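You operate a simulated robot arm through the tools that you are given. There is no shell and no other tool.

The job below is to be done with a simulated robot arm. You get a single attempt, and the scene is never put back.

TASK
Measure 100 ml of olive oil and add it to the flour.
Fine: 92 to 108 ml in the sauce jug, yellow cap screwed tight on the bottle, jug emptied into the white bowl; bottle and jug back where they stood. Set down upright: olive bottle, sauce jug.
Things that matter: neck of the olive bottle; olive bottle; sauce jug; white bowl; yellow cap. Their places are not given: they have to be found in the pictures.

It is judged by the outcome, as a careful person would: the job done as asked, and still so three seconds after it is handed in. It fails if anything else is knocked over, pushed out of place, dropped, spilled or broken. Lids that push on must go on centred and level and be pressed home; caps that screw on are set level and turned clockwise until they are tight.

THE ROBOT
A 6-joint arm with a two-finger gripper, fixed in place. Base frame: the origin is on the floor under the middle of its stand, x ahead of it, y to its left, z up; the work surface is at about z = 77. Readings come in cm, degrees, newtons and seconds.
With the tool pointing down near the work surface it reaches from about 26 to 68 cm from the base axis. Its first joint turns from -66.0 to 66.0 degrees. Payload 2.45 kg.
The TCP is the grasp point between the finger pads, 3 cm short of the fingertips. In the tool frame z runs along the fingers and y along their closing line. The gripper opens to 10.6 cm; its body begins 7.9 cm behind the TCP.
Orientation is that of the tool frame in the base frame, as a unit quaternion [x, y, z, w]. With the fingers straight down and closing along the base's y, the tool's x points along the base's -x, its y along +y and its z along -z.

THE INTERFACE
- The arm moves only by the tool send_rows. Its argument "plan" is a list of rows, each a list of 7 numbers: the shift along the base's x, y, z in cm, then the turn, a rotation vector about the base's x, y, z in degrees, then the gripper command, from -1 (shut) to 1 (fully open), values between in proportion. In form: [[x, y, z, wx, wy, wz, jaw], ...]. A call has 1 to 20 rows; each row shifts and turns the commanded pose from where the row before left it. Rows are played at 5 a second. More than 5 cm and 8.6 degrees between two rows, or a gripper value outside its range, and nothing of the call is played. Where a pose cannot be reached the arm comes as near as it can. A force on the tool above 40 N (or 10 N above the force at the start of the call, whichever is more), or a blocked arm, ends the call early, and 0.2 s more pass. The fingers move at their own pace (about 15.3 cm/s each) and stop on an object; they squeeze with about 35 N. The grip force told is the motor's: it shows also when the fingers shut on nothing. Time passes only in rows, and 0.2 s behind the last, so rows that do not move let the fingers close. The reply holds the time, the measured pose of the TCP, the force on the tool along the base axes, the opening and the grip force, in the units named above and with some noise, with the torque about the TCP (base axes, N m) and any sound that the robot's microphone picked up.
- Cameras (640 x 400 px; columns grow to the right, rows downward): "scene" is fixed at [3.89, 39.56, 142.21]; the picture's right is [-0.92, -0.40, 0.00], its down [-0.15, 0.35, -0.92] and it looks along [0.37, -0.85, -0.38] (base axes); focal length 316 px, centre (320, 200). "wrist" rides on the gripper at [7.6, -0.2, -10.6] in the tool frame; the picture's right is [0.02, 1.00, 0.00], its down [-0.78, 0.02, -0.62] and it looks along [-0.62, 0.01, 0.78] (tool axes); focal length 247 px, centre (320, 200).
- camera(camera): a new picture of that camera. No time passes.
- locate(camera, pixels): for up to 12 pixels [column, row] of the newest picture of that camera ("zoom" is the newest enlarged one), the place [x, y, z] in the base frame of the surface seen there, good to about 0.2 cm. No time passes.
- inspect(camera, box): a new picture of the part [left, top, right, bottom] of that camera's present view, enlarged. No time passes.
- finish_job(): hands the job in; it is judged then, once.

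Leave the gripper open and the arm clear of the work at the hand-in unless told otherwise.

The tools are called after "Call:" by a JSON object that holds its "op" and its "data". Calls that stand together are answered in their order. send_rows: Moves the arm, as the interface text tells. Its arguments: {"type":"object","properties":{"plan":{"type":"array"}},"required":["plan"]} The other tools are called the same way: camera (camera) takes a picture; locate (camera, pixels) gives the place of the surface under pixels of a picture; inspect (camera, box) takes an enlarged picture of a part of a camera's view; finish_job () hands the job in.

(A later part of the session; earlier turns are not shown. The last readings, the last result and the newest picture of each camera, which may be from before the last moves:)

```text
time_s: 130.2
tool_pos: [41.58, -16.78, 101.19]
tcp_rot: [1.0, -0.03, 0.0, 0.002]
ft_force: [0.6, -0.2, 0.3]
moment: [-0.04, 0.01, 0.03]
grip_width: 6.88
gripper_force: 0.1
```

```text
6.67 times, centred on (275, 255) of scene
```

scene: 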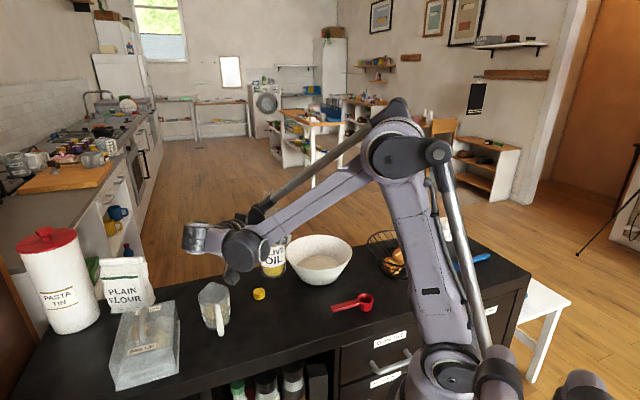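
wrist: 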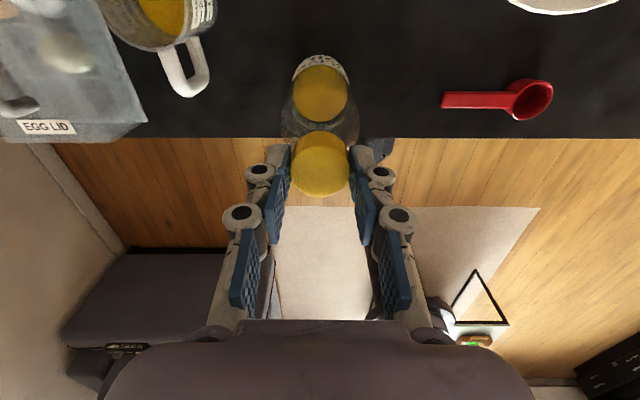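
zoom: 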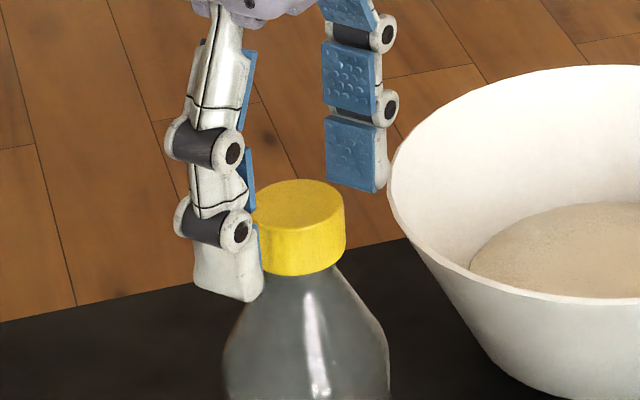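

The cap sits level on the neck. I'll measure its top height for reference, then rotate the open gripper back counter-clockwise.

Call:
{"op": "locate", "data": {"camera": "zoom", "pixels": [[298, 205], [290, 210], [305, 200], [320, 205], [298, 195], [298, 260]]}}

Call:
{"op": "send_rows", "data": {"plan": [[0, 0, 0, 0, 0, 8.5, 0.3], [0, 0, 0, 0, 0, 8.5, 0.3], [0, 0, 0, 0, 0, 8.5, 0.3], [0, 0, 0, 0, 0, 8.5, 0.3], [0, 0, 0, 0, 0, 8.5, 0.3], [0, 0, 0, 0, 0, 8.5, 0.3], [0, 0, 0, 0, 0, 8.5, 0.3], [0, 0, 0, 0, 0, 8.5, 0.3], [0, 0, 0, 0, 0, 8.5, 0.3], [0, 0, 0, 0, 0, 8.5, 0.3], [0, 0, 0, 0, 0, 8.5, 0.3], [0, 0, 0, 0, 0, 8.5, 0.3], [0, 0, 0, 0, 0, 8.5, 0.3], [0, 0, 0, 0, 0, 8.5, 0.3], [0, 0, 0, 0, 0, 8.5, 0.3], [0, 0, 0, 0, 0, 8.5, 0.3], [0, 0, 0, 0, 0, 8.5, 0.3], [0, 0, 0, 0, 0, 8.5, 0.3], [0, 0, 0, 0, 0, 8.5, 0.3], [0, 0, 0, 0, 0, 8.5, 0.3]]}}

Call:
{"op": "send_rows", "data": {"plan": [[0, 0, 0, 0, 0, 8.5, 0.3], [0, 0, 0, 0, 0, 8.5, 0.3], [0, 0, 0, 0, 0, 8.5, 0.3], [0, 0, 0, 0, 0, 8.5, 0.3], [0, 0, 0, 0, 0, 8.5, 0.3], [0, 0, 0, 0, 0, 8.5, 0.3], [0, 0, 0, 0, 0, 8.5, 0.3], [0, 0, 0, 0, 0, 8.5, 0.3], [0, 0, 0, 0, 0, 8.5, 0.3], [0, 0, 0, 0, 0, 8.5, 0.3], [0, 0, 0, 0, 0, 8.5, 0.3], [0, 0, 0, 0, 0, 8.5, 0.3], [0, 0, 0, 0, 0, 8.5, 0.3], [0, 0, 0, 0, 0, 8.5, 0.3], [0, 0, 0, 0, 0, 8.5, 0.3], [0, 0, 0, 0, 0, 8.5, 0.3], [0, 0, 0, 0, 0, 0, 0.3]]}}

```text
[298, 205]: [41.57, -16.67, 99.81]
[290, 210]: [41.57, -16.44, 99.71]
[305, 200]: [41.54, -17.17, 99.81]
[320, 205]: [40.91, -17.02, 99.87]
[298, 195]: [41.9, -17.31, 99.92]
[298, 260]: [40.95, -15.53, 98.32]
```

```text
time_s: 134.4
tool_pos: [41.59, -16.78, 101.27]
tcp_rot: [0.117, 0.993, 0.002, 0.0]
ft_force: [0.0, -1.1, 0.5]
moment: [0.02, 0.0, -0.01]
grip_width: 6.91
gripper_force: 0.1
```

```text
time_s: 138.0
tool_pos: [41.62, -16.8, 101.32]
tcp_rot: [0.877, -0.48, -0.001, 0.002]
ft_force: [-0.9, -0.1, 1.0]
moment: [0.0, 0.03, 0.0]
grip_width: 6.89
gripper_force: 0.0
```

Re-gripping the cap at yaw about 123°, then turning clockwise again.

Call:
{"op": "send_rows", "data": {"plan": [[0, 0, 0, 0, 0, 0, 0], [0, 0, 0, 0, 0, 0, -0.25], [0, 0, 0, 0, 0, 0, -1], [0, 0, 0, 0, 0, 0, -1]]}}

Call:
{"op": "send_rows", "data": {"plan": [[0, 0, 0, 0, 0, -6, -1], [0, 0, 0, 0, 0, -8.5, -1], [0, 0, -0.01, 0, 0, -8.5, -1], [0, 0, -0.01, 0, 0, -8.5, -1], [0, 0, -0.01, 0, 0, -8.5, -1], [0, 0, -0.01, 0, 0, -8.5, -1], [0, 0, 0, 0, 0, 0, -1]]}}

```text
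time_s: 139.0
tool_pos: [41.6, -16.77, 101.2]
tcp_rot: [0.877, -0.481, -0.001, 0.001]
ft_force: [-0.3, 0.5, 4.1]
moment: [-0.02, 0.0, -0.04]
grip_width: 3.29
gripper_force: 34.8
```

```text
time_s: 140.6
tool_pos: [41.64, -16.78, 101.17]
tcp_rot: [-0.601, 0.799, 0.002, -0.001]
ft_force: [-0.6, 0.6, 17.6]
moment: [-0.02, -0.02, 0.1]
grip_width: 3.26
gripper_force: 35.1
```

Torque about z is starting to show (+0.1 N·m). I'll continue turning without pushing.

Call:
{"op": "send_rows", "data": {"plan": [[0, 0, 0.02, 0, 0, -8.5, -1], [0, 0, 0, 0, 0, -8.5, -1], [0, 0, 0, 0, 0, -8.5, -1], [0, 0, 0, 0, 0, -8.5, -1], [0, 0, 0, 0, 0, 0, -1]]}}

Call:
{"op": "inspect", "data": {"camera": "scene", "box": [235, 235, 315, 345]}}

```text
time_s: 141.8
tool_pos: [41.64, -16.81, 101.14]
tcp_rot: [-0.341, 0.94, 0.002, 0.0]
ft_force: [-0.8, -0.1, 12.6]
moment: [0.04, 0.02, 0.1]
grip_width: 3.25
gripper_force: 35.1
```

```text
3.64 times, centred on (275, 290) of scene
```

zoom: 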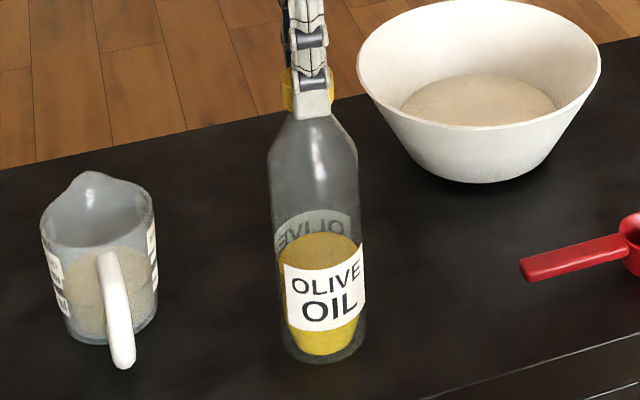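

Torque is steady at 0.1 N·m. I'll continue and watch whether the cap still moves relative to the bottle.

Call:
{"op": "send_rows", "data": {"plan": [[0, 0, -0.01, 0, 0, -8.5, -1], [0, 0, -0.01, 0, 0, -8.5, -1], [0, 0, 0, 0, 0, -8.5, -1], [0, 0, 0, 0, 0, -8.5, -1], [0, 0, 0, 0, 0, 0, -1]]}}

Call:
{"op": "inspect", "data": {"camera": "scene", "box": [235, 235, 315, 345]}}

```text
time_s: 143.0
tool_pos: [41.6, -16.83, 101.13]
tcp_rot: [-0.051, 0.999, 0.001, 0.001]
ft_force: [0.5, 0.2, 9.4]
moment: [-0.02, -0.03, 0.04]
grip_width: 3.21
gripper_force: 35.0
```

```text
3.64 times, centred on (275, 290) of scene
```

zoom: 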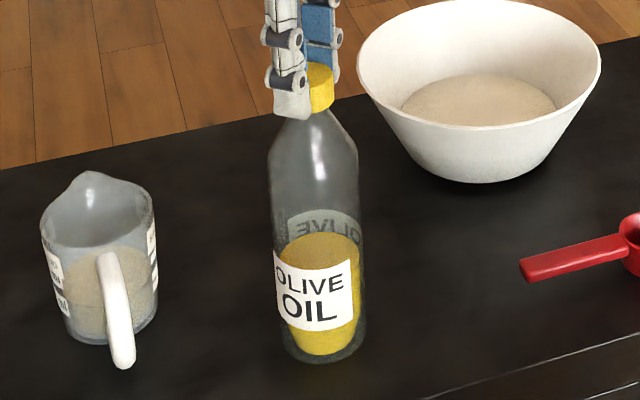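

The label shifted left, so the bottle began turning with the cap, which means the cap is getting tight. I'll press a bit harder so the table holds the bottle, and turn further to make sure it is tight.

Call:
{"op": "send_rows", "data": {"plan": [[0, 0, -0.06, 0, 0, 0, -1], [0, 0, 0, 0, 0, 0, -1]]}}

Call:
{"op": "send_rows", "data": {"plan": [[0, 0, 0, 0, 0, -5, -1], [0, 0, 0, 0, 0, -5, -1], [0, 0, 0, 0, 0, -5, -1], [0, 0, 0, 0, 0, 0, -1]]}}

Call:
{"op": "inspect", "data": {"camera": "scene", "box": [235, 235, 315, 345]}}

```text
time_s: 143.6
tool_pos: [41.54, -16.9, 101.11]
tcp_rot: [-0.052, 0.999, 0.002, -0.001]
ft_force: [1.1, 0.0, 15.2]
moment: [0.0, -0.02, 0.04]
grip_width: 3.22
gripper_force: 35.0
```

```text
time_s: 144.6
tool_pos: [41.66, -16.83, 101.08]
tcp_rot: [0.079, 0.997, 0.002, 0.0]
ft_force: [0.2, -0.7, 26.7]
moment: [-0.05, 0.04, 0.21]
grip_width: 3.21
gripper_force: 34.5
```

```text
3.64 times, centred on (275, 290) of scene
```

zoom: 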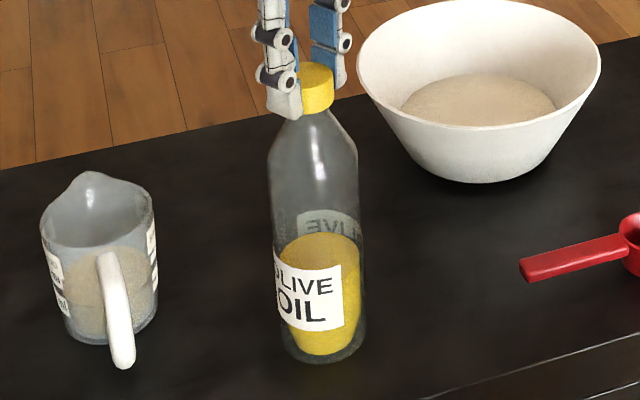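

With a 27 N press the torque is 0.21 N·m, and the bottle turns along with the cap, so the cap no longer moves relative to the bottle. One more firm twist to be sure, then I'll release and check.

Call:
{"op": "send_rows", "data": {"plan": [[0, 0, -0.03, 0, 0, -4, -1], [0, 0, 0, 0, 0, -4, -1], [0, 0, 0, 0, 0, 0, -1]]}}

Call:
{"op": "inspect", "data": {"camera": "scene", "box": [235, 235, 315, 345]}}

```text
time_s: 145.4
tool_pos: [41.5, -16.88, 101.2]
tcp_rot: [0.148, 0.989, 0.002, 0.0]
ft_force: [-0.2, -0.3, 27.3]
moment: [-0.03, 0.01, 0.28]
grip_width: 3.25
gripper_force: 34.7
```

```text
3.64 times, centred on (275, 290) of scene
```

zoom: 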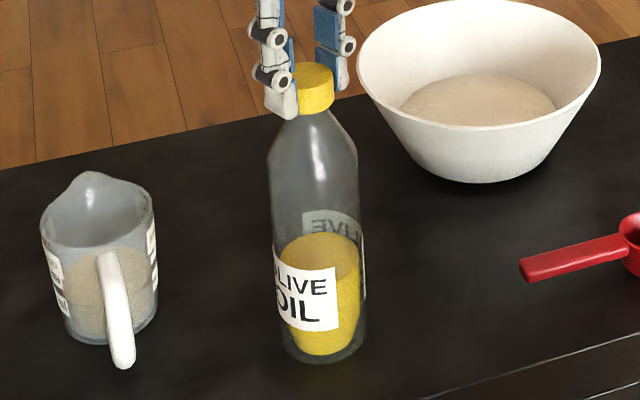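

Torque is 0.28 N·m with the bottle following, so the cap is tight. I'll relax the pressure and release it.

Call:
{"op": "send_rows", "data": {"plan": [[0, 0, 0.09, 0, 0, 0, -1], [0, 0, 0, 0, 0, 0, -1]]}}

Call:
{"op": "send_rows", "data": {"plan": [[0, 0, 0, 0, 0, 0, -0.3], [0, 0, 0, 0, 0, 0, -0.1], [0, 0, 0, 0, 0, 0, 0.1], [0, 0, 0, 0, 0, 0, 0.4], [0, 0, 0, 0, 0, 0, 0.8], [0, 0, 0, 0, 0, 0, 0.8]]}}

Call:
{"op": "inspect", "data": {"camera": "scene", "box": [240, 225, 310, 285]}}

Call:
{"op": "locate", "data": {"camera": "zoom", "pixels": [[298, 208], [290, 213], [305, 205], [320, 208], [298, 200], [298, 260]]}}

```text
time_s: 146.0
tool_pos: [41.66, -16.72, 101.18]
tcp_rot: [0.149, 0.989, 0.002, -0.001]
ft_force: [0.5, 0.3, -2.6]
moment: [-0.02, 0.02, 0.0]
grip_width: 3.22
gripper_force: 34.3
```

```text
time_s: 147.4
tool_pos: [41.55, -16.83, 101.11]
tcp_rot: [0.147, 0.989, 0.002, 0.0]
ft_force: [-0.1, 0.4, 0.1]
moment: [-0.02, -0.05, 0.01]
grip_width: 9.55
gripper_force: 0.1
```

```text
6.67 times, centred on (275, 255) of scene
```

zoom: 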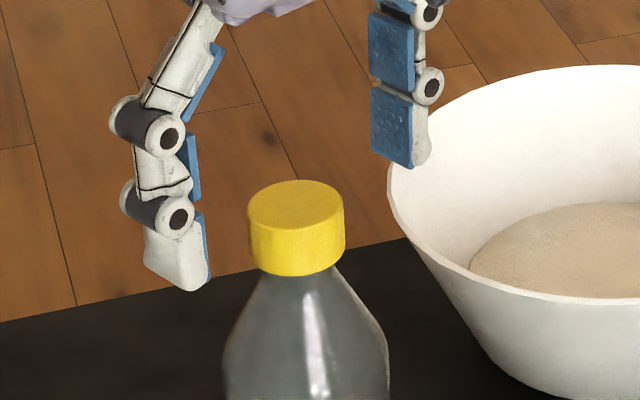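

```text
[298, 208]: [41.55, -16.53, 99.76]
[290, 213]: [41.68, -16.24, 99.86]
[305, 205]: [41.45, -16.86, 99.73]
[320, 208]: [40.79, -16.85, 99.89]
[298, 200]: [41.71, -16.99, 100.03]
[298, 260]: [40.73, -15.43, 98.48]
```

The cap is on, level and tight. Next is emptying the jug. My plan is to grip the jug body from its two sides (perpendicular to handle and spout) with the tool leaning to the handle side, then carry it to the bowl and tip it spout-first, ending with the tool roughly horizontal pointing outward. I'll dry-run that final tipping pose in the air over the bowl before touching the jug, starting by rising and moving there.

Call:
{"op": "send_rows", "data": {"plan": [[0, 0, 3, 0, 0, 0, 1], [0, 0, 4, 0, 0, 0, 1], [0, 0, 4, 0, 0, 0, 1], [0, 0, 3, 0, 0, 0, 1], [-0.4, -4, 0, 0, 0, -4.5, 1], [-0.4, -4, 0, 0, 0, -4.5, 1], [-0.4, -4, 0, 0, 0, -4.5, 1], [-0.4, -4, 0, 0, 0, -4.5, 1], [-0.4, -4, 0, 0, 0, -4.5, 1], [-0.4, -4, 0, 0, 0, -4.5, 1], [-0.2, -3.2, 0, 0, 0, -4, 1], [0, 0, 0, 0, 0, 0, 1]]}}

Call:
{"op": "camera", "data": {"camera": "wrist"}}

Call:
{"op": "camera", "data": {"camera": "scene"}}

```text
time_s: 150.0
tool_pos: [38.85, -44.05, 115.22]
tcp_rot: [0.407, 0.913, 0.001, 0.001]
ft_force: [0.8, 1.3, 0.4]
moment: [0.05, 0.01, 0.03]
grip_width: 10.62
gripper_force: 0.1
```

```text
taken
```

wrist: 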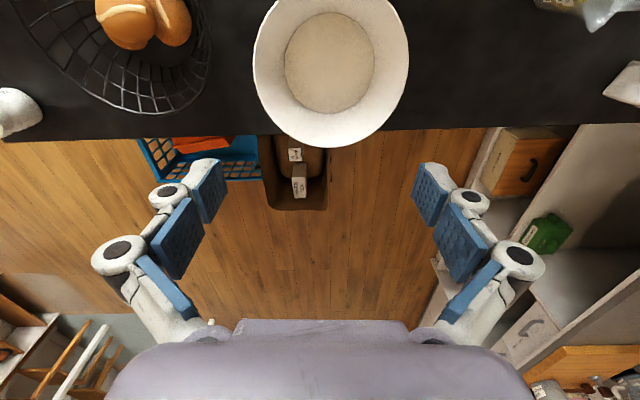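

```text
taken
```

scene: 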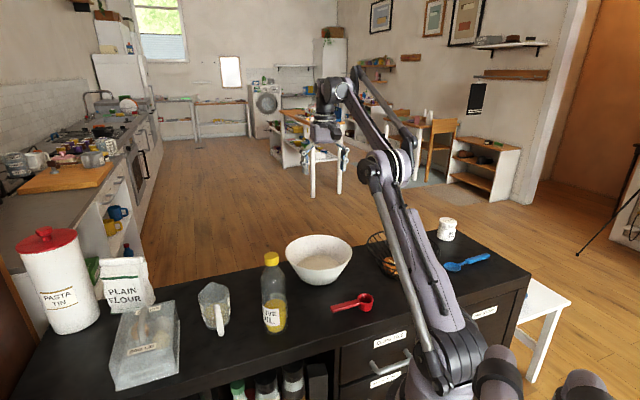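

The bowl is in clear view. I'll locate its rim and flour for precise pouring geometry.

Call:
{"op": "locate", "data": {"camera": "wrist", "pixels": [[255, 62], [406, 66], [333, 145], [330, 2], [280, 130], [385, 128], [330, 62], [300, 62], [360, 62], [330, 90], [272, 15], [390, 18]]}}

Call:
{"op": "locate", "data": {"camera": "scene", "pixels": [[147, 300], [180, 302], [180, 340], [150, 312], [122, 318], [113, 390], [177, 370], [150, 350], [245, 330], [365, 300]]}}

```text
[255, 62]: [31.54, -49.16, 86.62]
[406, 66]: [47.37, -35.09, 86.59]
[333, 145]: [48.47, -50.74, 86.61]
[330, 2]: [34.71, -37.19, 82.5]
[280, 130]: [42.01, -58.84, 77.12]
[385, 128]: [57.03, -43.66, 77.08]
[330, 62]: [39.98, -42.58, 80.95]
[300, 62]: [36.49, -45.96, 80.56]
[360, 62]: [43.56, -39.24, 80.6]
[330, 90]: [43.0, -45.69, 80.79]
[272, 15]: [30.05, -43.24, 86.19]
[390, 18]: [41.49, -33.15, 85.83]
```

```text
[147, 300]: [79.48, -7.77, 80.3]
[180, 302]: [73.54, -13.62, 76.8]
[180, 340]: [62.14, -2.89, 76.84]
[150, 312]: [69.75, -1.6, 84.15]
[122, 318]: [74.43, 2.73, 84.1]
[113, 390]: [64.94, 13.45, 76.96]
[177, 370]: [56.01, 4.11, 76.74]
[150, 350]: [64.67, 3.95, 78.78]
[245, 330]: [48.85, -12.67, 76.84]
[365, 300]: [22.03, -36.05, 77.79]
```

Bowl: centre about (40.2, −43), rim radius about 10.5 at z 86.6, flour at z about 81. Now I'll dry-run the tipping: lower to z 100 and pitch the tool up from vertical by about 76°.

Call:
{"op": "send_rows", "data": {"plan": [[0.7, 0.5, -4, 0, 0, 0, 1], [0.7, 0.5, -4, 0, 0, 0, 1], [0, 0, -4, 0, 0, 0, 1], [0, 0, -3, 0, 0, 0, 1], [0, 0, 0, -6.24, -5.62, 0, 1], [0, 0, 0, -6.24, -5.62, 0, 1], [0, 0, 0, -6.24, -5.62, 0, 1], [0, 0, 0, -6.24, -5.62, 0, 1], [0, 0, 0, -6.24, -5.62, 0, 1], [0, 0, 0, 0, 0, 0, 1]]}}

Call:
{"op": "send_rows", "data": {"plan": [[0, 0, 0, -6.24, -5.62, 0, 1], [0, 0, 0, -6.24, -5.62, 0, 1], [0, 0, 0, -6.24, -5.62, 0, 1], [0, 0, 0, -6.24, -5.62, 0, 1], [0, 0, 0, 0, 0, 0, 1]]}}

Call:
{"op": "camera", "data": {"camera": "scene"}}

```text
time_s: 152.2
tool_pos: [40.45, -43.03, 100.15]
tcp_rot: [0.379, 0.853, -0.145, 0.329]
ft_force: [0.5, 0.5, -0.4]
moment: [-0.06, 0.01, 0.0]
grip_width: 10.6
gripper_force: 0.0
```

```text
time_s: 153.4
tool_pos: [40.39, -43.01, 100.23]
tcp_rot: [0.321, 0.722, -0.248, 0.561]
ft_force: [-0.2, -0.1, 0.4]
moment: [-0.02, -0.01, 0.02]
grip_width: 10.59
gripper_force: 0.2
```

```text
taken
```

scene: 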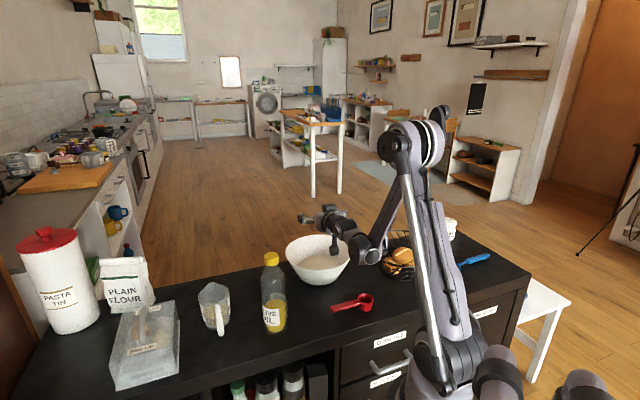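

Reached with no limit flagged. I'll test a bit more: 10° further and 3 cm lower.

Call:
{"op": "send_rows", "data": {"plan": [[0, 0, 0, -4, -3.6, 0, 1], [0, 0, 0, -4, -3.6, 0, 1], [0, 0, -1.5, 0, 0, 0, 1], [0, 0, -1.5, 0, 0, 0, 1], [0, 0, 0, 0, 0, 0, 1]]}}

Call:
{"op": "inspect", "data": {"camera": "scene", "box": [260, 190, 400, 290]}}

```text
time_s: 154.6
tool_pos: [41.0, -43.41, 97.83]
tcp_rot: [0.296, 0.666, -0.278, 0.625]
ft_force: [-1.0, -0.2, 0.3]
moment: [0.01, 0.01, 0.02]
grip_width: 10.59
gripper_force: 0.1
out of reach, approached as far as the arm can: row 4
```

```text
4.00 times, centred on (330, 240) of scene
```

zoom: 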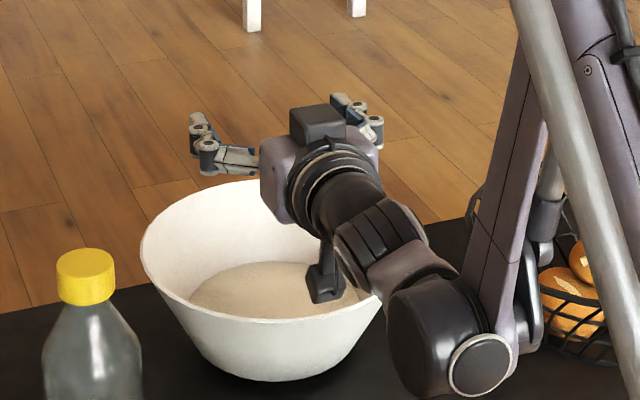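

The final tipping pose is feasible; the limit is only at z below 98, so I'll pour from about z 99 with the jug shifted slightly outward. Now I'll turn the tool back down, rise, and yaw while moving to the jug.

Call:
{"op": "send_rows", "data": {"plan": [[0, 0, 2, 0, 0, 0, 1], [0, 0, 1, 5.84, 5.25, 0, 1], [0, 0, 1, 5.84, 5.25, 0, 1], [0, 0, 1, 5.84, 5.25, 0, 1], [0, 0, 1, 5.84, 5.25, 0, 1], [0, 0, 1, 5.84, 5.25, 0, 1], [0, 0, 1, 5.84, 5.25, 0, 1], [0, 0, 1, 5.84, 5.25, 0, 1], [0, 0, 1, 5.84, 5.25, 0, 1], [0, 0, 1, 5.84, 5.25, 0, 1], [0, 0, 1, 5.84, 5.25, 0, 1], [0, 0, 2, 5.84, 5.25, 0, 1], [0, 0, 0, 0, 0, 0, 1]]}}

Call:
{"op": "send_rows", "data": {"plan": [[0.8, 1.5, 0, 0, 0, 8.5, 1], [0.8, 1.5, 0, 0, 0, 8.5, 1], [0.8, 1.5, 0, 0, 0, 8.5, 1], [0.8, 1.5, 0, 0, 0, 8.5, 1], [0.8, 1.5, 0, 0, 0, 8.5, 1], [0.8, 1.5, 0, 0, 0, 8.5, 1], [0.8, 1.5, 0, 0, 0, 8.5, 1], [0.8, 1.5, 0, 0, 0, 8.5, 1], [0.8, 1.5, 0, 0, 0, 8.5, 1], [0.8, 1.5, 0, 0, 0, 8.5, 1], [0.8, 1.5, 0, 0, 0, 8.5, 1], [0.8, 1.5, 0, 0, 0, 8.5, 1], [0.8, 1.5, 0, 0, 0, 8.5, 1], [0.8, 1.5, 0, 0, 0, 8.5, 1], [0.8, 1.5, 0, 0, 0, 8.5, 1], [0.8, 1.5, 0, 0, 0, 8.5, 1], [0.8, 1.5, 0, 0, 0, 8.5, 1], [0.8, 1.5, 0, 0, 0, 8.5, 1], [0.8, 1.5, 0, 0, 0, 8.5, 1], [0, 0, 0, 0, 0, 0, 1]]}}

```text
time_s: 157.4
tool_pos: [40.89, -43.54, 111.97]
tcp_rot: [0.408, 0.913, 0.002, -0.002]
ft_force: [-0.4, -0.2, -0.3]
moment: [0.01, -0.02, -0.01]
grip_width: 10.57
gripper_force: 0.1
```

```text
time_s: 161.6
tool_pos: [56.21, -15.04, 111.97]
tcp_rot: [0.837, -0.547, 0.0, 0.002]
ft_force: [-0.4, 0.5, 0.0]
moment: [0.04, -0.01, 0.01]
grip_width: 10.59
gripper_force: 0.1
```

Now I'll finish the yaw to about +141° over the jug and look down at it.

Call:
{"op": "send_rows", "data": {"plan": [[0.5, 1, 0, 0, 0, 7, 1], [0.5, 1, 0, 0, 0, 7, 1], [0.39, 0.84, 0, 0, 0, 7, 1], [0, 0, 0, 0, 0, 6.3, 1], [0, 0, 0, 0, 0, 0, 1]]}}

Call:
{"op": "camera", "data": {"camera": "wrist"}}

Call:
{"op": "inspect", "data": {"camera": "wrist", "box": [260, 40, 380, 160]}}

```text
time_s: 162.8
tool_pos: [57.5, -12.13, 111.91]
tcp_rot: [0.942, -0.335, 0.0, 0.003]
ft_force: [-0.7, 0.7, -0.6]
moment: [0.03, -0.01, -0.01]
grip_width: 10.58
gripper_force: 0.1
```

```text
taken
```

wrist: 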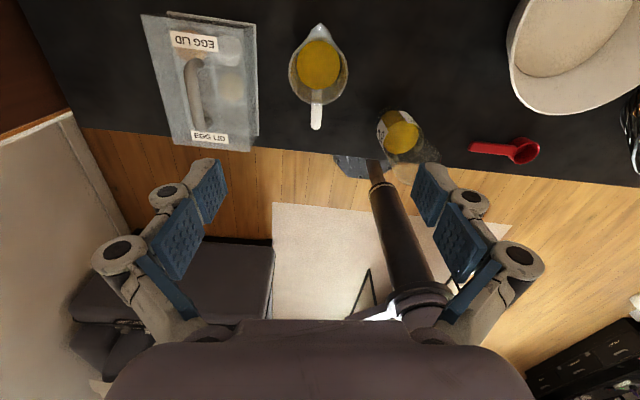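

```text
3.33 times, centred on (320, 100) of wrist
```

zoom: 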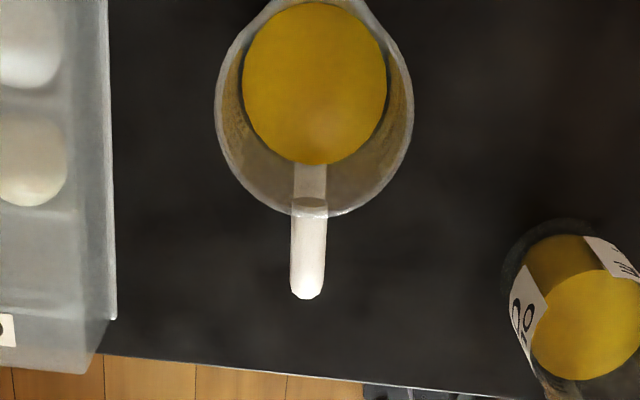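

Yaw is 140.8° and the handle lies within about 1° of the tool plane. I'll verify the jug centre with locate.

Call:
{"op": "locate", "data": {"camera": "zoom", "pixels": [[217, 110], [410, 110], [313, 213], [245, 185], [385, 185], [307, 290], [310, 230], [315, 90], [280, 60], [350, 60], [228, 60], [400, 60]]}}

```text
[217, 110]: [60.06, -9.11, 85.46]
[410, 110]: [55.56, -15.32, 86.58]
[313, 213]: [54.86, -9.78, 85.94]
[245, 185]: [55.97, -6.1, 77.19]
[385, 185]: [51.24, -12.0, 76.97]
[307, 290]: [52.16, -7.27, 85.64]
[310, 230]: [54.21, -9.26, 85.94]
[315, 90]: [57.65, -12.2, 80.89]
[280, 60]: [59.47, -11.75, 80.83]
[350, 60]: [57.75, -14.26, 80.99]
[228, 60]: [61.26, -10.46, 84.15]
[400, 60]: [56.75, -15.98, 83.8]
```

Jug centre is about (57.8, −12.15), rim radius 3.83, handle top z about 86. Now I'll lean the tool 40° so the gripper sits toward the handle side (tool tip toward the spout), still high up.

Call:
{"op": "send_rows", "data": {"plan": [[0.3, 0, 0, -5.06, -6.2, 0, 1], [0, 0, 0, -5.06, -6.2, 0, 1], [0, 0, 0, -5.06, -6.2, 0, 1], [0, 0, 0, -5.06, -6.2, 0, 1], [0, 0, 0, -5.06, -6.2, 0, 1], [0, 0, 0, 0, 0, 0, 1]]}}

Call:
{"op": "camera", "data": {"camera": "wrist"}}

Call:
{"op": "camera", "data": {"camera": "scene"}}

```text
time_s: 164.2
tool_pos: [57.84, -12.09, 111.98]
tcp_rot: [0.884, -0.316, 0.324, 0.117]
ft_force: [-0.1, 0.0, 0.5]
moment: [-0.01, -0.03, 0.01]
grip_width: 10.61
gripper_force: 0.0
```

```text
taken
```

wrist: 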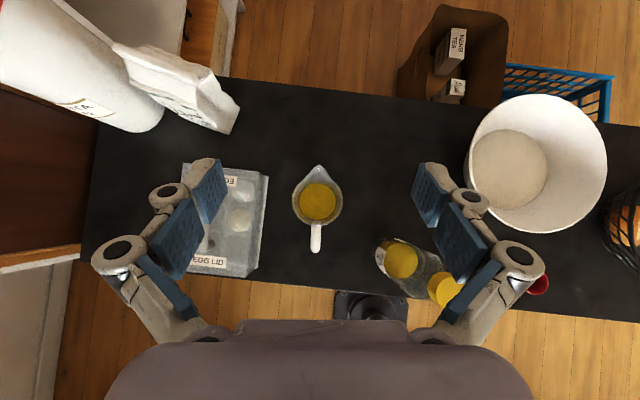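

```text
taken
```

scene: 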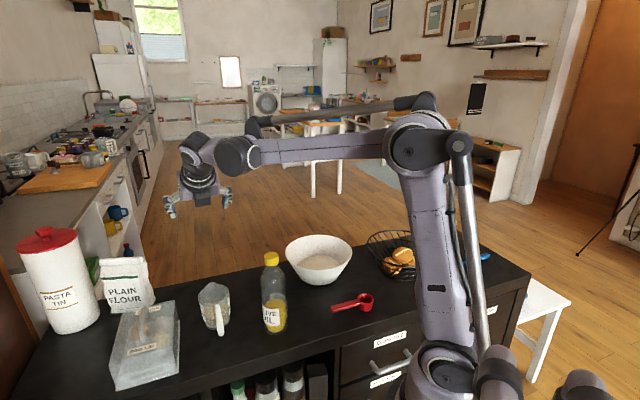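

The lean is reached and the camera looks straight down on the jug. The egg box is close on the left, so I'll measure the gap.

Call:
{"op": "inspect", "data": {"camera": "wrist", "box": [200, 140, 400, 290]}}

Call:
{"op": "locate", "data": {"camera": "zoom", "pixels": [[170, 215], [172, 260], [160, 215], [150, 215], [183, 180], [240, 170], [385, 165], [310, 330], [310, 230], [312, 70], [140, 340], [120, 200]]}}

```text
2.67 times, centred on (300, 215) of wrist
```

zoom: 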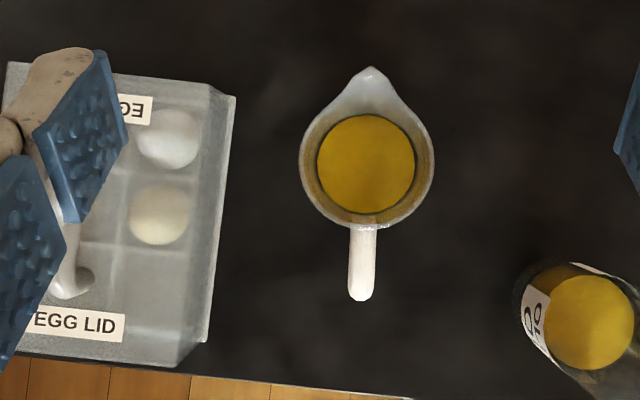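

```text
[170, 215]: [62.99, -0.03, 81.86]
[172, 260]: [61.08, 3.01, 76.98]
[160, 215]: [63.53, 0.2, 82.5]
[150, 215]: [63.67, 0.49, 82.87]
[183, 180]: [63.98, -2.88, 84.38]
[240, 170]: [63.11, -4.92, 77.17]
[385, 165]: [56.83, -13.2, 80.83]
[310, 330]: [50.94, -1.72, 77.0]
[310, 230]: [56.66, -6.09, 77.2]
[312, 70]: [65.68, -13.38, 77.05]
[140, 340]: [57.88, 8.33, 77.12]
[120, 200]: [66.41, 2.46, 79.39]
```

The jug axis is aligned under the TCP within 0.1 cm, and the egg box edge is about 10 cm from the jug axis. I'll set the opening to about 9.3 cm for clearance and descend in stages.

Call:
{"op": "send_rows", "data": {"plan": [[0, 0, -4, 0, 0, 0, 0.75], [0, 0, -4, 0, 0, 0, 0.75], [0, 0, -4, 0, 0, 0, 0.75], [0, 0, -3, 0, 0, 0, 0.75], [0, 0, 0, 0, 0, 0, 0.75]]}}

Call:
{"op": "camera", "data": {"camera": "wrist"}}

Call:
{"op": "inspect", "data": {"camera": "scene", "box": [130, 200, 290, 350]}}

```text
time_s: 165.4
tool_pos: [57.76, -12.13, 96.88]
tcp_rot: [0.885, -0.317, 0.322, 0.117]
ft_force: [0.5, -0.7, 0.1]
moment: [0.03, 0.02, -0.01]
grip_width: 9.28
gripper_force: 0.1
```

```text
taken
```

wrist: 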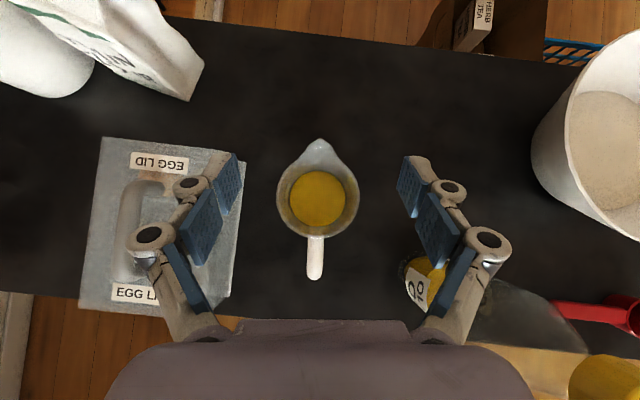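

```text
2.67 times, centred on (210, 275) of scene
```

zoom: 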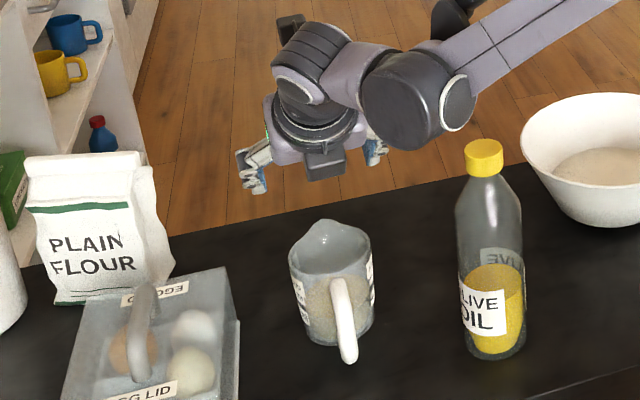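

Everything is clear. I'll continue down to z 88 and check again.

Call:
{"op": "send_rows", "data": {"plan": [[0.05, 0.02, -3, 0, 0, 0, 0.75], [0, 0, -3, 0, 0, 0, 0.75], [0, 0, -2.5, 0, 0, 0, 0.75], [0, 0, 0, 0, 0, 0, 0.75]]}}

Call:
{"op": "camera", "data": {"camera": "wrist"}}

Call:
{"op": "inspect", "data": {"camera": "scene", "box": [130, 220, 290, 350]}}

```text
time_s: 166.4
tool_pos: [57.73, -12.19, 88.38]
tcp_rot: [0.884, -0.317, 0.322, 0.117]
ft_force: [-0.8, -0.1, 0.0]
moment: [-0.02, -0.04, 0.02]
grip_width: 9.28
gripper_force: 0.0
```

```text
taken
```

wrist: 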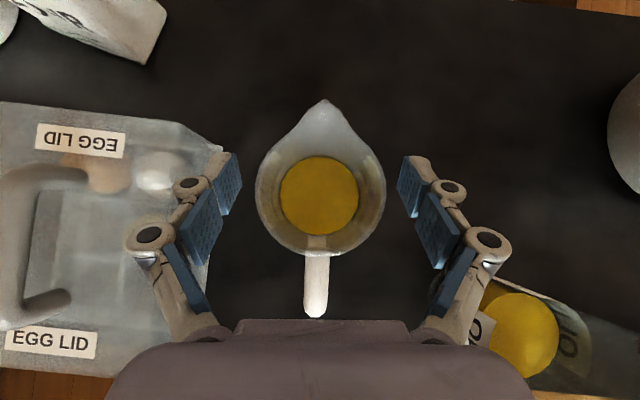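

```text
3.08 times, centred on (210, 285) of scene
```

zoom: 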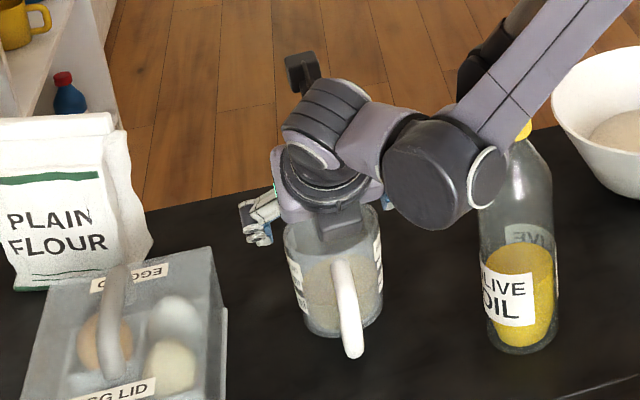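

The jug is well centred (rim centre at about (321, 192)) and the fingers are clear of the egg box (about 2 cm). I'll descend the last 5 cm.

Call:
{"op": "send_rows", "data": {"plan": [[0.05, 0.05, -1.5, 0, 0, 0, 0.75], [0, 0, -1.5, 0, 0, 0, 0.75], [0, 0, 0, 0, 0, 0, 0.75]]}}

Call:
{"op": "send_rows", "data": {"plan": [[0, 0, -1, 0, 0, 0, 0.75], [0, 0, -1, 0, 0, 0, 0.75], [0, 0, 0, 0, 0, 0, 0.75]]}}

Call:
{"op": "camera", "data": {"camera": "wrist"}}

Call:
{"op": "inspect", "data": {"camera": "scene", "box": [160, 240, 260, 340]}}

```text
time_s: 167.2
tool_pos: [57.88, -12.21, 85.35]
tcp_rot: [0.884, -0.317, 0.322, 0.117]
ft_force: [-0.2, -0.2, -0.8]
moment: [-0.03, -0.02, 0.01]
grip_width: 9.29
gripper_force: 0.1
```

```text
time_s: 168.0
tool_pos: [57.94, -12.04, 83.41]
tcp_rot: [0.885, -0.316, 0.322, 0.117]
ft_force: [-0.4, -0.3, -0.5]
moment: [0.03, -0.01, -0.01]
grip_width: 9.26
gripper_force: 0.1
```

```text
taken
```

wrist: 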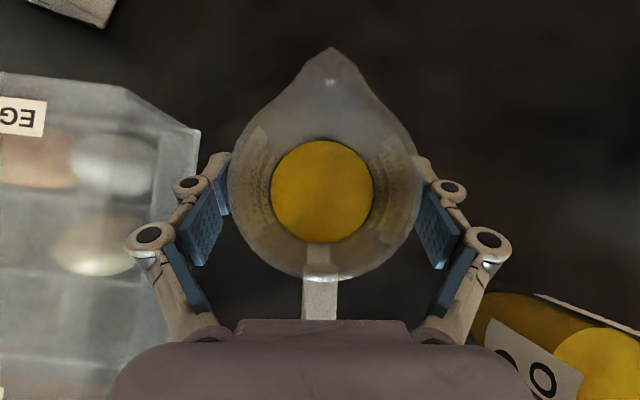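

```text
4.00 times, centred on (210, 290) of scene
```

zoom: 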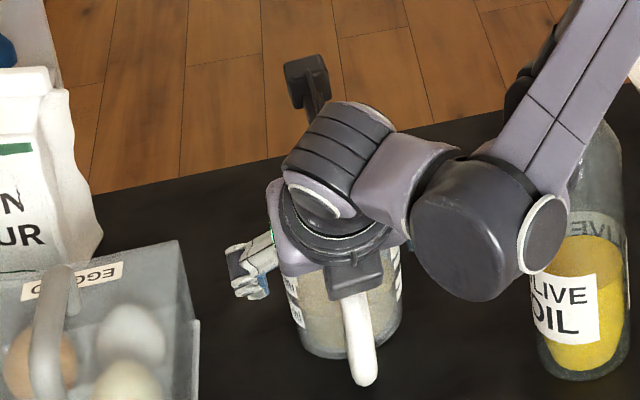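

No contact so far and the jug is centred. Closing the fingers gradually on the jug's sides.

Call:
{"op": "send_rows", "data": {"plan": [[0, 0, 0, 0, 0, 0, 0.6], [0, 0, 0, 0, 0, 0, 0.5], [0, 0, 0, 0, 0, 0, 0.44], [0, 0, 0, 0, 0, 0, 0.38], [0, 0, 0, 0, 0, 0, 0.3], [0, 0, 0, 0, 0, 0, -1], [0, 0, 0, 0, 0, 0, -1]]}}

Call:
{"op": "camera", "data": {"camera": "wrist"}}

Call:
{"op": "inspect", "data": {"camera": "scene", "box": [160, 240, 260, 340]}}

```text
time_s: 169.6
tool_pos: [57.92, -12.14, 83.53]
tcp_rot: [0.885, -0.317, 0.322, 0.117]
ft_force: [-3.0, 0.1, 7.6]
moment: [-0.1, 0.09, -0.02]
grip_width: 7.85
gripper_force: 34.8
```

```text
taken
```

wrist: 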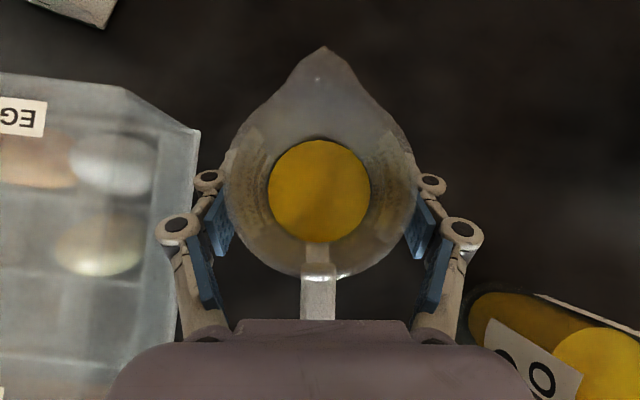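

```text
4.00 times, centred on (210, 290) of scene
```

zoom: 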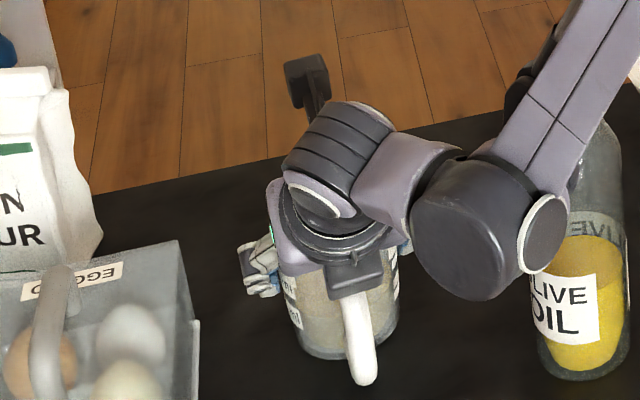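

The jug is gripped at 7.85 cm. I'll lift it slowly and check it hangs level.

Call:
{"op": "send_rows", "data": {"plan": [[0, 0, 0.3, 0, 0, 0, -1], [0, 0, 0.7, 0, 0, 0, -1], [0, 0, 1, 0, 0, 0, -1], [0, 0, 1, 0, 0, 0, -1], [0, 0, 0, 0, 0, 0, -1], [0, 0, 0, 0, 0, 0, -1]]}}

Call:
{"op": "camera", "data": {"camera": "wrist"}}

Call:
{"op": "inspect", "data": {"camera": "scene", "box": [160, 230, 260, 340]}}

```text
time_s: 171.0
tool_pos: [57.99, -12.15, 86.37]
tcp_rot: [0.885, -0.316, 0.322, 0.116]
ft_force: [-0.7, -0.7, -2.2]
moment: [-0.06, -0.02, -0.02]
grip_width: 7.88
gripper_force: 34.9
```

```text
taken
```

wrist: 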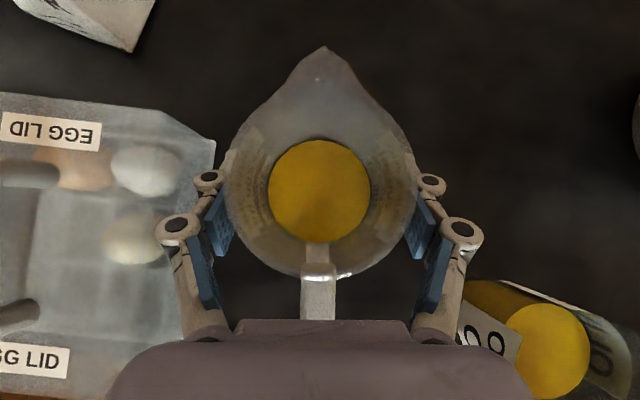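

```text
3.64 times, centred on (210, 285) of scene
```

zoom: 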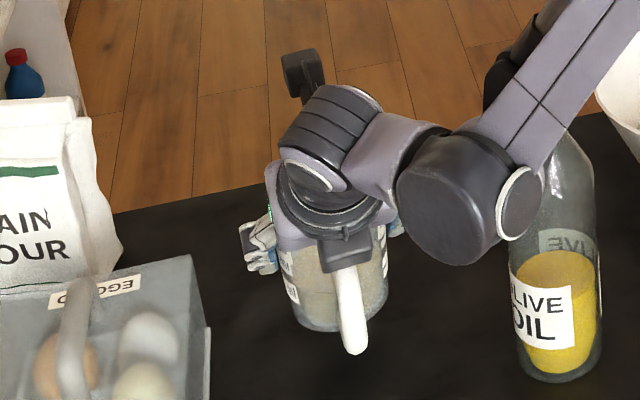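

The jug lifts cleanly and level. I'll raise it to z about 106.

Call:
{"op": "send_rows", "data": {"plan": [[0, 0, 2, 0, 0, 0, -1], [0, 0, 3, 0, 0, 0, -1], [0, 0, 3, 0, 0, 0, -1], [0, 0, 3, 0, 0, 0, -1], [0, 0, 3, 0, 0, 0, -1], [0, 0, 3, 0, 0, 0, -1], [0, 0, 2, 0, 0, 0, -1], [0, 0, 0, 0, 0, 0, -1]]}}

Call:
{"op": "send_rows", "data": {"plan": [[0, 0, 0, 2.5, 3.1, 0, -1], [0, 0, 0, 3.16, 3.88, 0, -1], [0, 0, 0, 3.16, 3.88, 0, -1], [0, 0, 0, 3.16, 3.88, 0, -1], [0, 0, 0, 3.16, 3.88, 0, -1], [0, 0, 0, 3.16, 3.88, 0, -1], [0, 0, 0, 3.16, 3.88, 0, -1], [0, 0, 0, 2.5, 3.1, 0, -1], [0, 0, 0, 0, 0, 0, -1]]}}

Call:
{"op": "camera", "data": {"camera": "wrist"}}

Call:
{"op": "camera", "data": {"camera": "scene"}}

```text
time_s: 172.8
tool_pos: [57.82, -12.18, 105.38]
tcp_rot: [0.884, -0.317, 0.322, 0.117]
ft_force: [0.7, 0.5, -2.5]
moment: [-0.01, -0.02, 0.0]
grip_width: 7.88
gripper_force: 34.4
```

```text
time_s: 174.8
tool_pos: [57.93, -12.21, 105.54]
tcp_rot: [0.942, -0.335, 0.016, 0.008]
ft_force: [-0.2, 1.3, -2.6]
moment: [-0.01, -0.04, 0.01]
grip_width: 7.88
gripper_force: 35.4
```

```text
taken
```

wrist: 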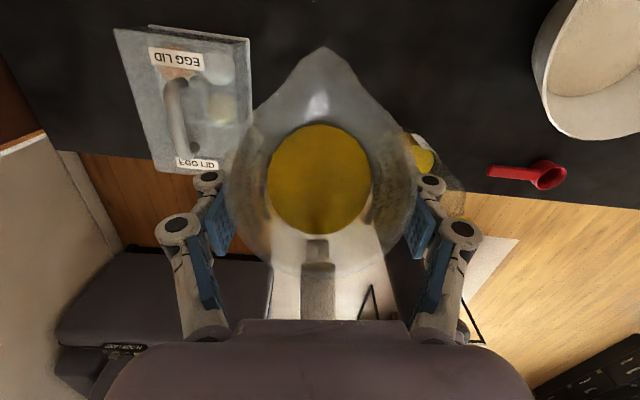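

```text
taken
```

scene: 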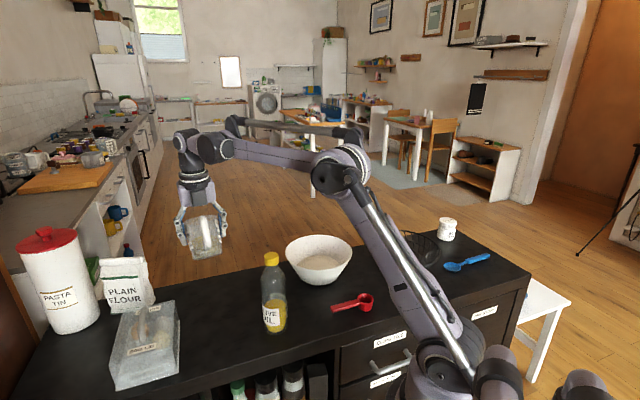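

The jug is tilted 38° (no spill, oil well inside) and the tool is nearly vertical. I'll carry it toward the bowl while yawing so the spout ends up facing back toward the robot.

Call:
{"op": "send_rows", "data": {"plan": [[-0.4, -0.8, 0, 0, 0, -4, -1], [-0.75, -1.47, 0, 0, 0, -8.3, -1], [-0.75, -1.47, 0, 0, 0, -8.3, -1], [-0.75, -1.47, 0, 0, 0, -8.3, -1], [-0.75, -1.47, 0, 0, 0, -8.3, -1], [-0.75, -1.47, 0, 0, 0, -8.3, -1], [-0.75, -1.47, 0, 0, 0, -8.3, -1], [-0.75, -1.47, 0, 0, 0, -8.3, -1], [-0.75, -1.47, 0, 0, 0, -8.3, -1], [-0.75, -1.47, 0, 0, 0, -8.3, -1], [-0.75, -1.47, 0, 0, 0, -8.3, -1], [-0.75, -1.47, 0, 0, 0, -8.3, -1], [-0.75, -1.47, 0, 0, 0, -8.3, -1], [-0.75, -1.47, 0, 0, 0, -8.3, -1], [-0.75, -1.47, 0, 0, 0, -8.3, -1], [-0.75, -1.47, 0, 0, 0, -8.3, -1], [-0.75, -1.47, 0, 0, 0, -8.3, -1], [-0.75, -1.47, 0, 0, 0, -8.3, -1], [-0.75, -1.47, 0, 0, 0, -8.3, -1], [-0.75, -1.47, 0, 0, 0, -8.3, -1]]}}

Call:
{"op": "send_rows", "data": {"plan": [[-0.75, -1.47, 0, 0, 0, -8.3, -1], [-0.75, -1.47, 0, 0, 0, -8.3, -1], [-0.4, -0.8, 0, 0, 0, -8.3, -1], [0, 0, 0, 0, 0, 0, -1]]}}

Call:
{"op": "camera", "data": {"camera": "scene"}}

Call:
{"op": "camera", "data": {"camera": "wrist"}}

```text
time_s: 179.0
tool_pos: [43.2, -40.91, 105.46]
tcp_rot: [0.183, 0.983, 0.005, -0.017]
ft_force: [-1.3, 0.8, -2.2]
moment: [0.0, 0.06, 0.01]
grip_width: 7.89
gripper_force: 34.8
```

```text
time_s: 180.0
tool_pos: [41.27, -44.6, 105.53]
tcp_rot: [0.391, 0.92, 0.01, -0.016]
ft_force: [-0.1, 1.2, -2.3]
moment: [0.03, 0.06, -0.04]
grip_width: 7.86
gripper_force: 34.6
```

```text
taken
```

scene: 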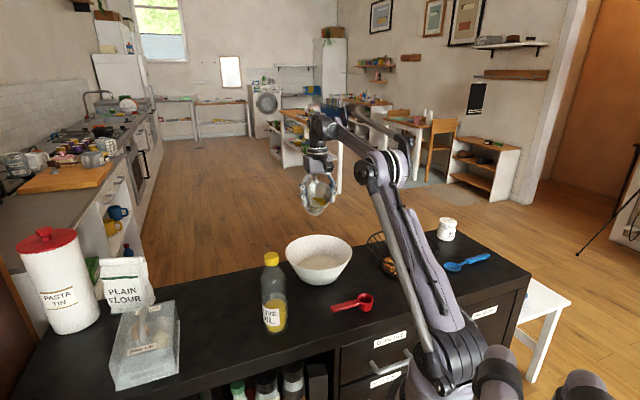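

```text
taken
```

wrist: 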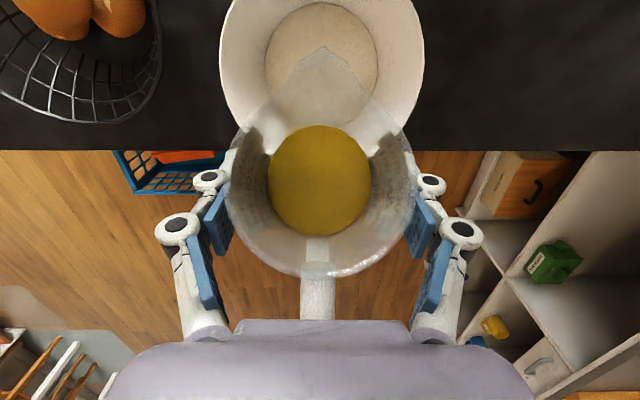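

The jug is over the bowl with the spout toward the robot. I'll shift a bit outward and lower to z about 99.5 for pouring.

Call:
{"op": "send_rows", "data": {"plan": [[0.4, -0.3, -2, 0, 0, 0, -1], [0.5, -0.3, -2, 0, 0, 0, -1], [0.4, -0.3, -2, 0, 0, 0, -1], [0, 0, 0, 0, 0, 0, -1]]}}

Call:
{"op": "send_rows", "data": {"plan": [[0, 0, 0, -2.16, -2.08, 0, -1], [0, 0, 0, -2.88, -2.78, 0, -1], [0, 0, 0, -2.88, -2.78, 0, -1], [0, 0, 0, -2.88, -2.78, 0, -1], [0, 0, 0, 0, 0, 0, -1]]}}

Call:
{"op": "inspect", "data": {"camera": "scene", "box": [260, 170, 380, 290]}}

Call:
{"op": "camera", "data": {"camera": "wrist"}}

```text
time_s: 181.0
tool_pos: [42.74, -45.45, 99.48]
tcp_rot: [0.389, 0.921, 0.009, -0.016]
ft_force: [0.3, -0.4, -1.3]
moment: [0.0, 0.04, -0.01]
grip_width: 7.87
gripper_force: 34.7
```

```text
time_s: 182.2
tool_pos: [42.59, -45.44, 99.49]
tcp_rot: [0.387, 0.915, -0.043, 0.105]
ft_force: [0.4, -0.3, -2.2]
moment: [0.04, 0.04, -0.02]
grip_width: 7.86
gripper_force: 35.4
```

```text
3.33 times, centred on (320, 230) of scene
```

zoom: 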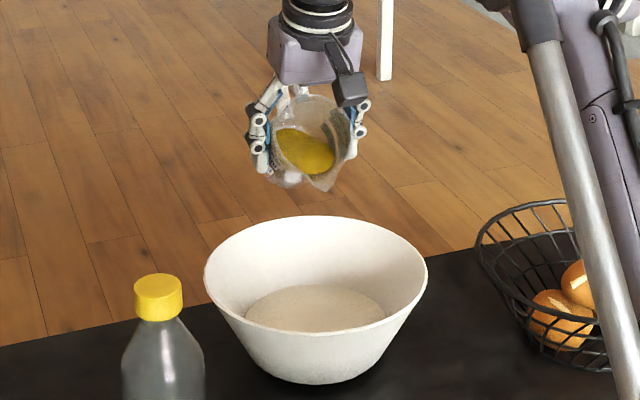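

```text
taken
```

wrist: 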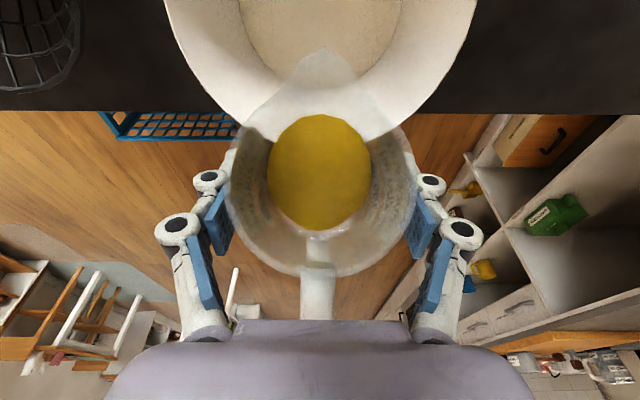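

The geometry matches: the spout is at scene px (320, 226), above the bowl. I'll continue tilting gently.

Call:
{"op": "send_rows", "data": {"plan": [[0, 0, 0, -2.16, -2.08, 0, -1], [0, 0, 0, -2.16, -2.08, 0, -1], [0, 0, 0, -2.16, -2.08, 0, -1], [0, 0, 0, -2.16, -2.08, 0, -1], [0, 0, 0, 0, 0, 0, -1]]}}

Call:
{"op": "inspect", "data": {"camera": "scene", "box": [260, 180, 380, 290]}}

```text
time_s: 183.4
tool_pos: [42.66, -45.47, 99.43]
tcp_rot: [0.379, 0.9, -0.082, 0.2]
ft_force: [0.2, -0.4, -1.8]
moment: [0.01, 0.03, -0.01]
grip_width: 7.85
gripper_force: 35.1
```

```text
3.64 times, centred on (320, 235) of scene
```

zoom: 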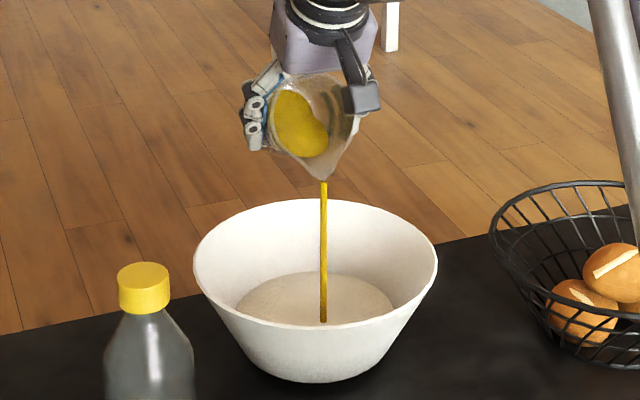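

The oil streams from the spout into the middle of the bowl. I'll keep tilting slowly.

Call:
{"op": "send_rows", "data": {"plan": [[0, 0, 0, 0, 0, 0, -1], [0, 0, 0, 0, 0, 0, -1], [0, 0, 0, -1.44, -1.39, 0, -1], [0, 0, 0, -1.44, -1.39, 0, -1], [0, 0, 0, -1.44, -1.39, 0, -1], [0, 0, 0, -1.44, -1.39, 0, -1], [0, 0, 0, -1.44, -1.39, 0, -1], [0, 0, 0, 0, 0, 0, -1], [0, 0, 0, 0, 0, 0, -1]]}}

Call:
{"op": "inspect", "data": {"camera": "scene", "box": [260, 180, 380, 290]}}

```text
time_s: 185.4
tool_pos: [42.64, -45.45, 99.42]
tcp_rot: [0.371, 0.879, -0.115, 0.277]
ft_force: [0.6, 0.7, -1.8]
moment: [0.04, 0.01, 0.0]
grip_width: 7.83
gripper_force: 34.7
```

```text
3.64 times, centred on (320, 235) of scene
```

zoom: 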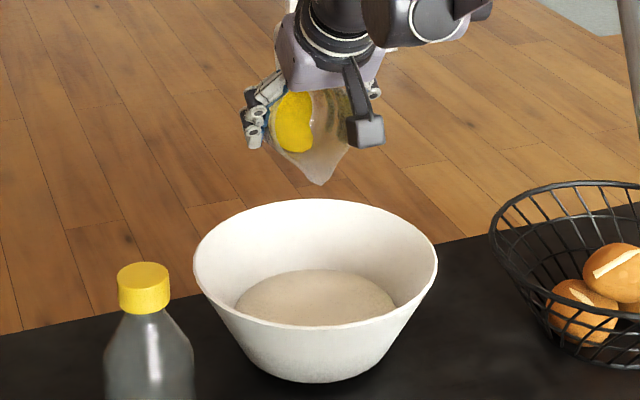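

Call:
{"op": "send_rows", "data": {"plan": [[0, 0, 0, -1.44, -1.39, 0, -1], [0, 0, 0, -1.44, -1.39, 0, -1], [0, 0, 0, -1.44, -1.39, 0, -1], [0, 0, 0, -1.44, -1.39, 0, -1], [0, 0, 0, -1.44, -1.39, 0, -1], [0, 0, 0, -1.44, -1.39, 0, -1], [0, 0, 0, -1.44, -1.39, 0, -1], [0, 0, 0, 0, 0, 0, -1], [0, 0, 0, 0, 0, 0, -1]]}}

Call:
{"op": "inspect", "data": {"camera": "scene", "box": [260, 180, 380, 290]}}

```text
time_s: 187.4
tool_pos: [42.53, -45.49, 99.51]
tcp_rot: [0.353, 0.839, -0.16, 0.382]
ft_force: [-0.5, 0.2, -0.6]
moment: [0.01, 0.02, 0.0]
grip_width: 7.85
gripper_force: 35.2
```

```text
3.64 times, centred on (320, 235) of scene
```

zoom: 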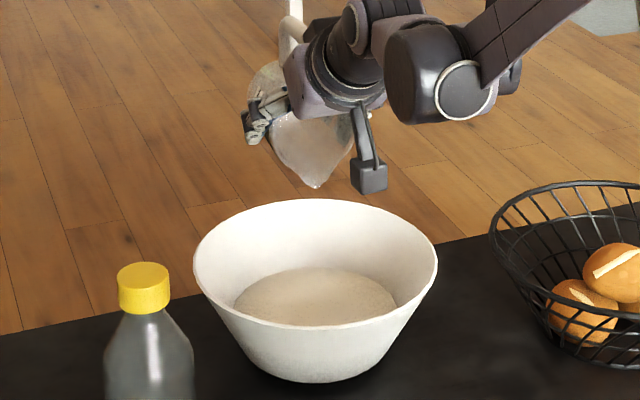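

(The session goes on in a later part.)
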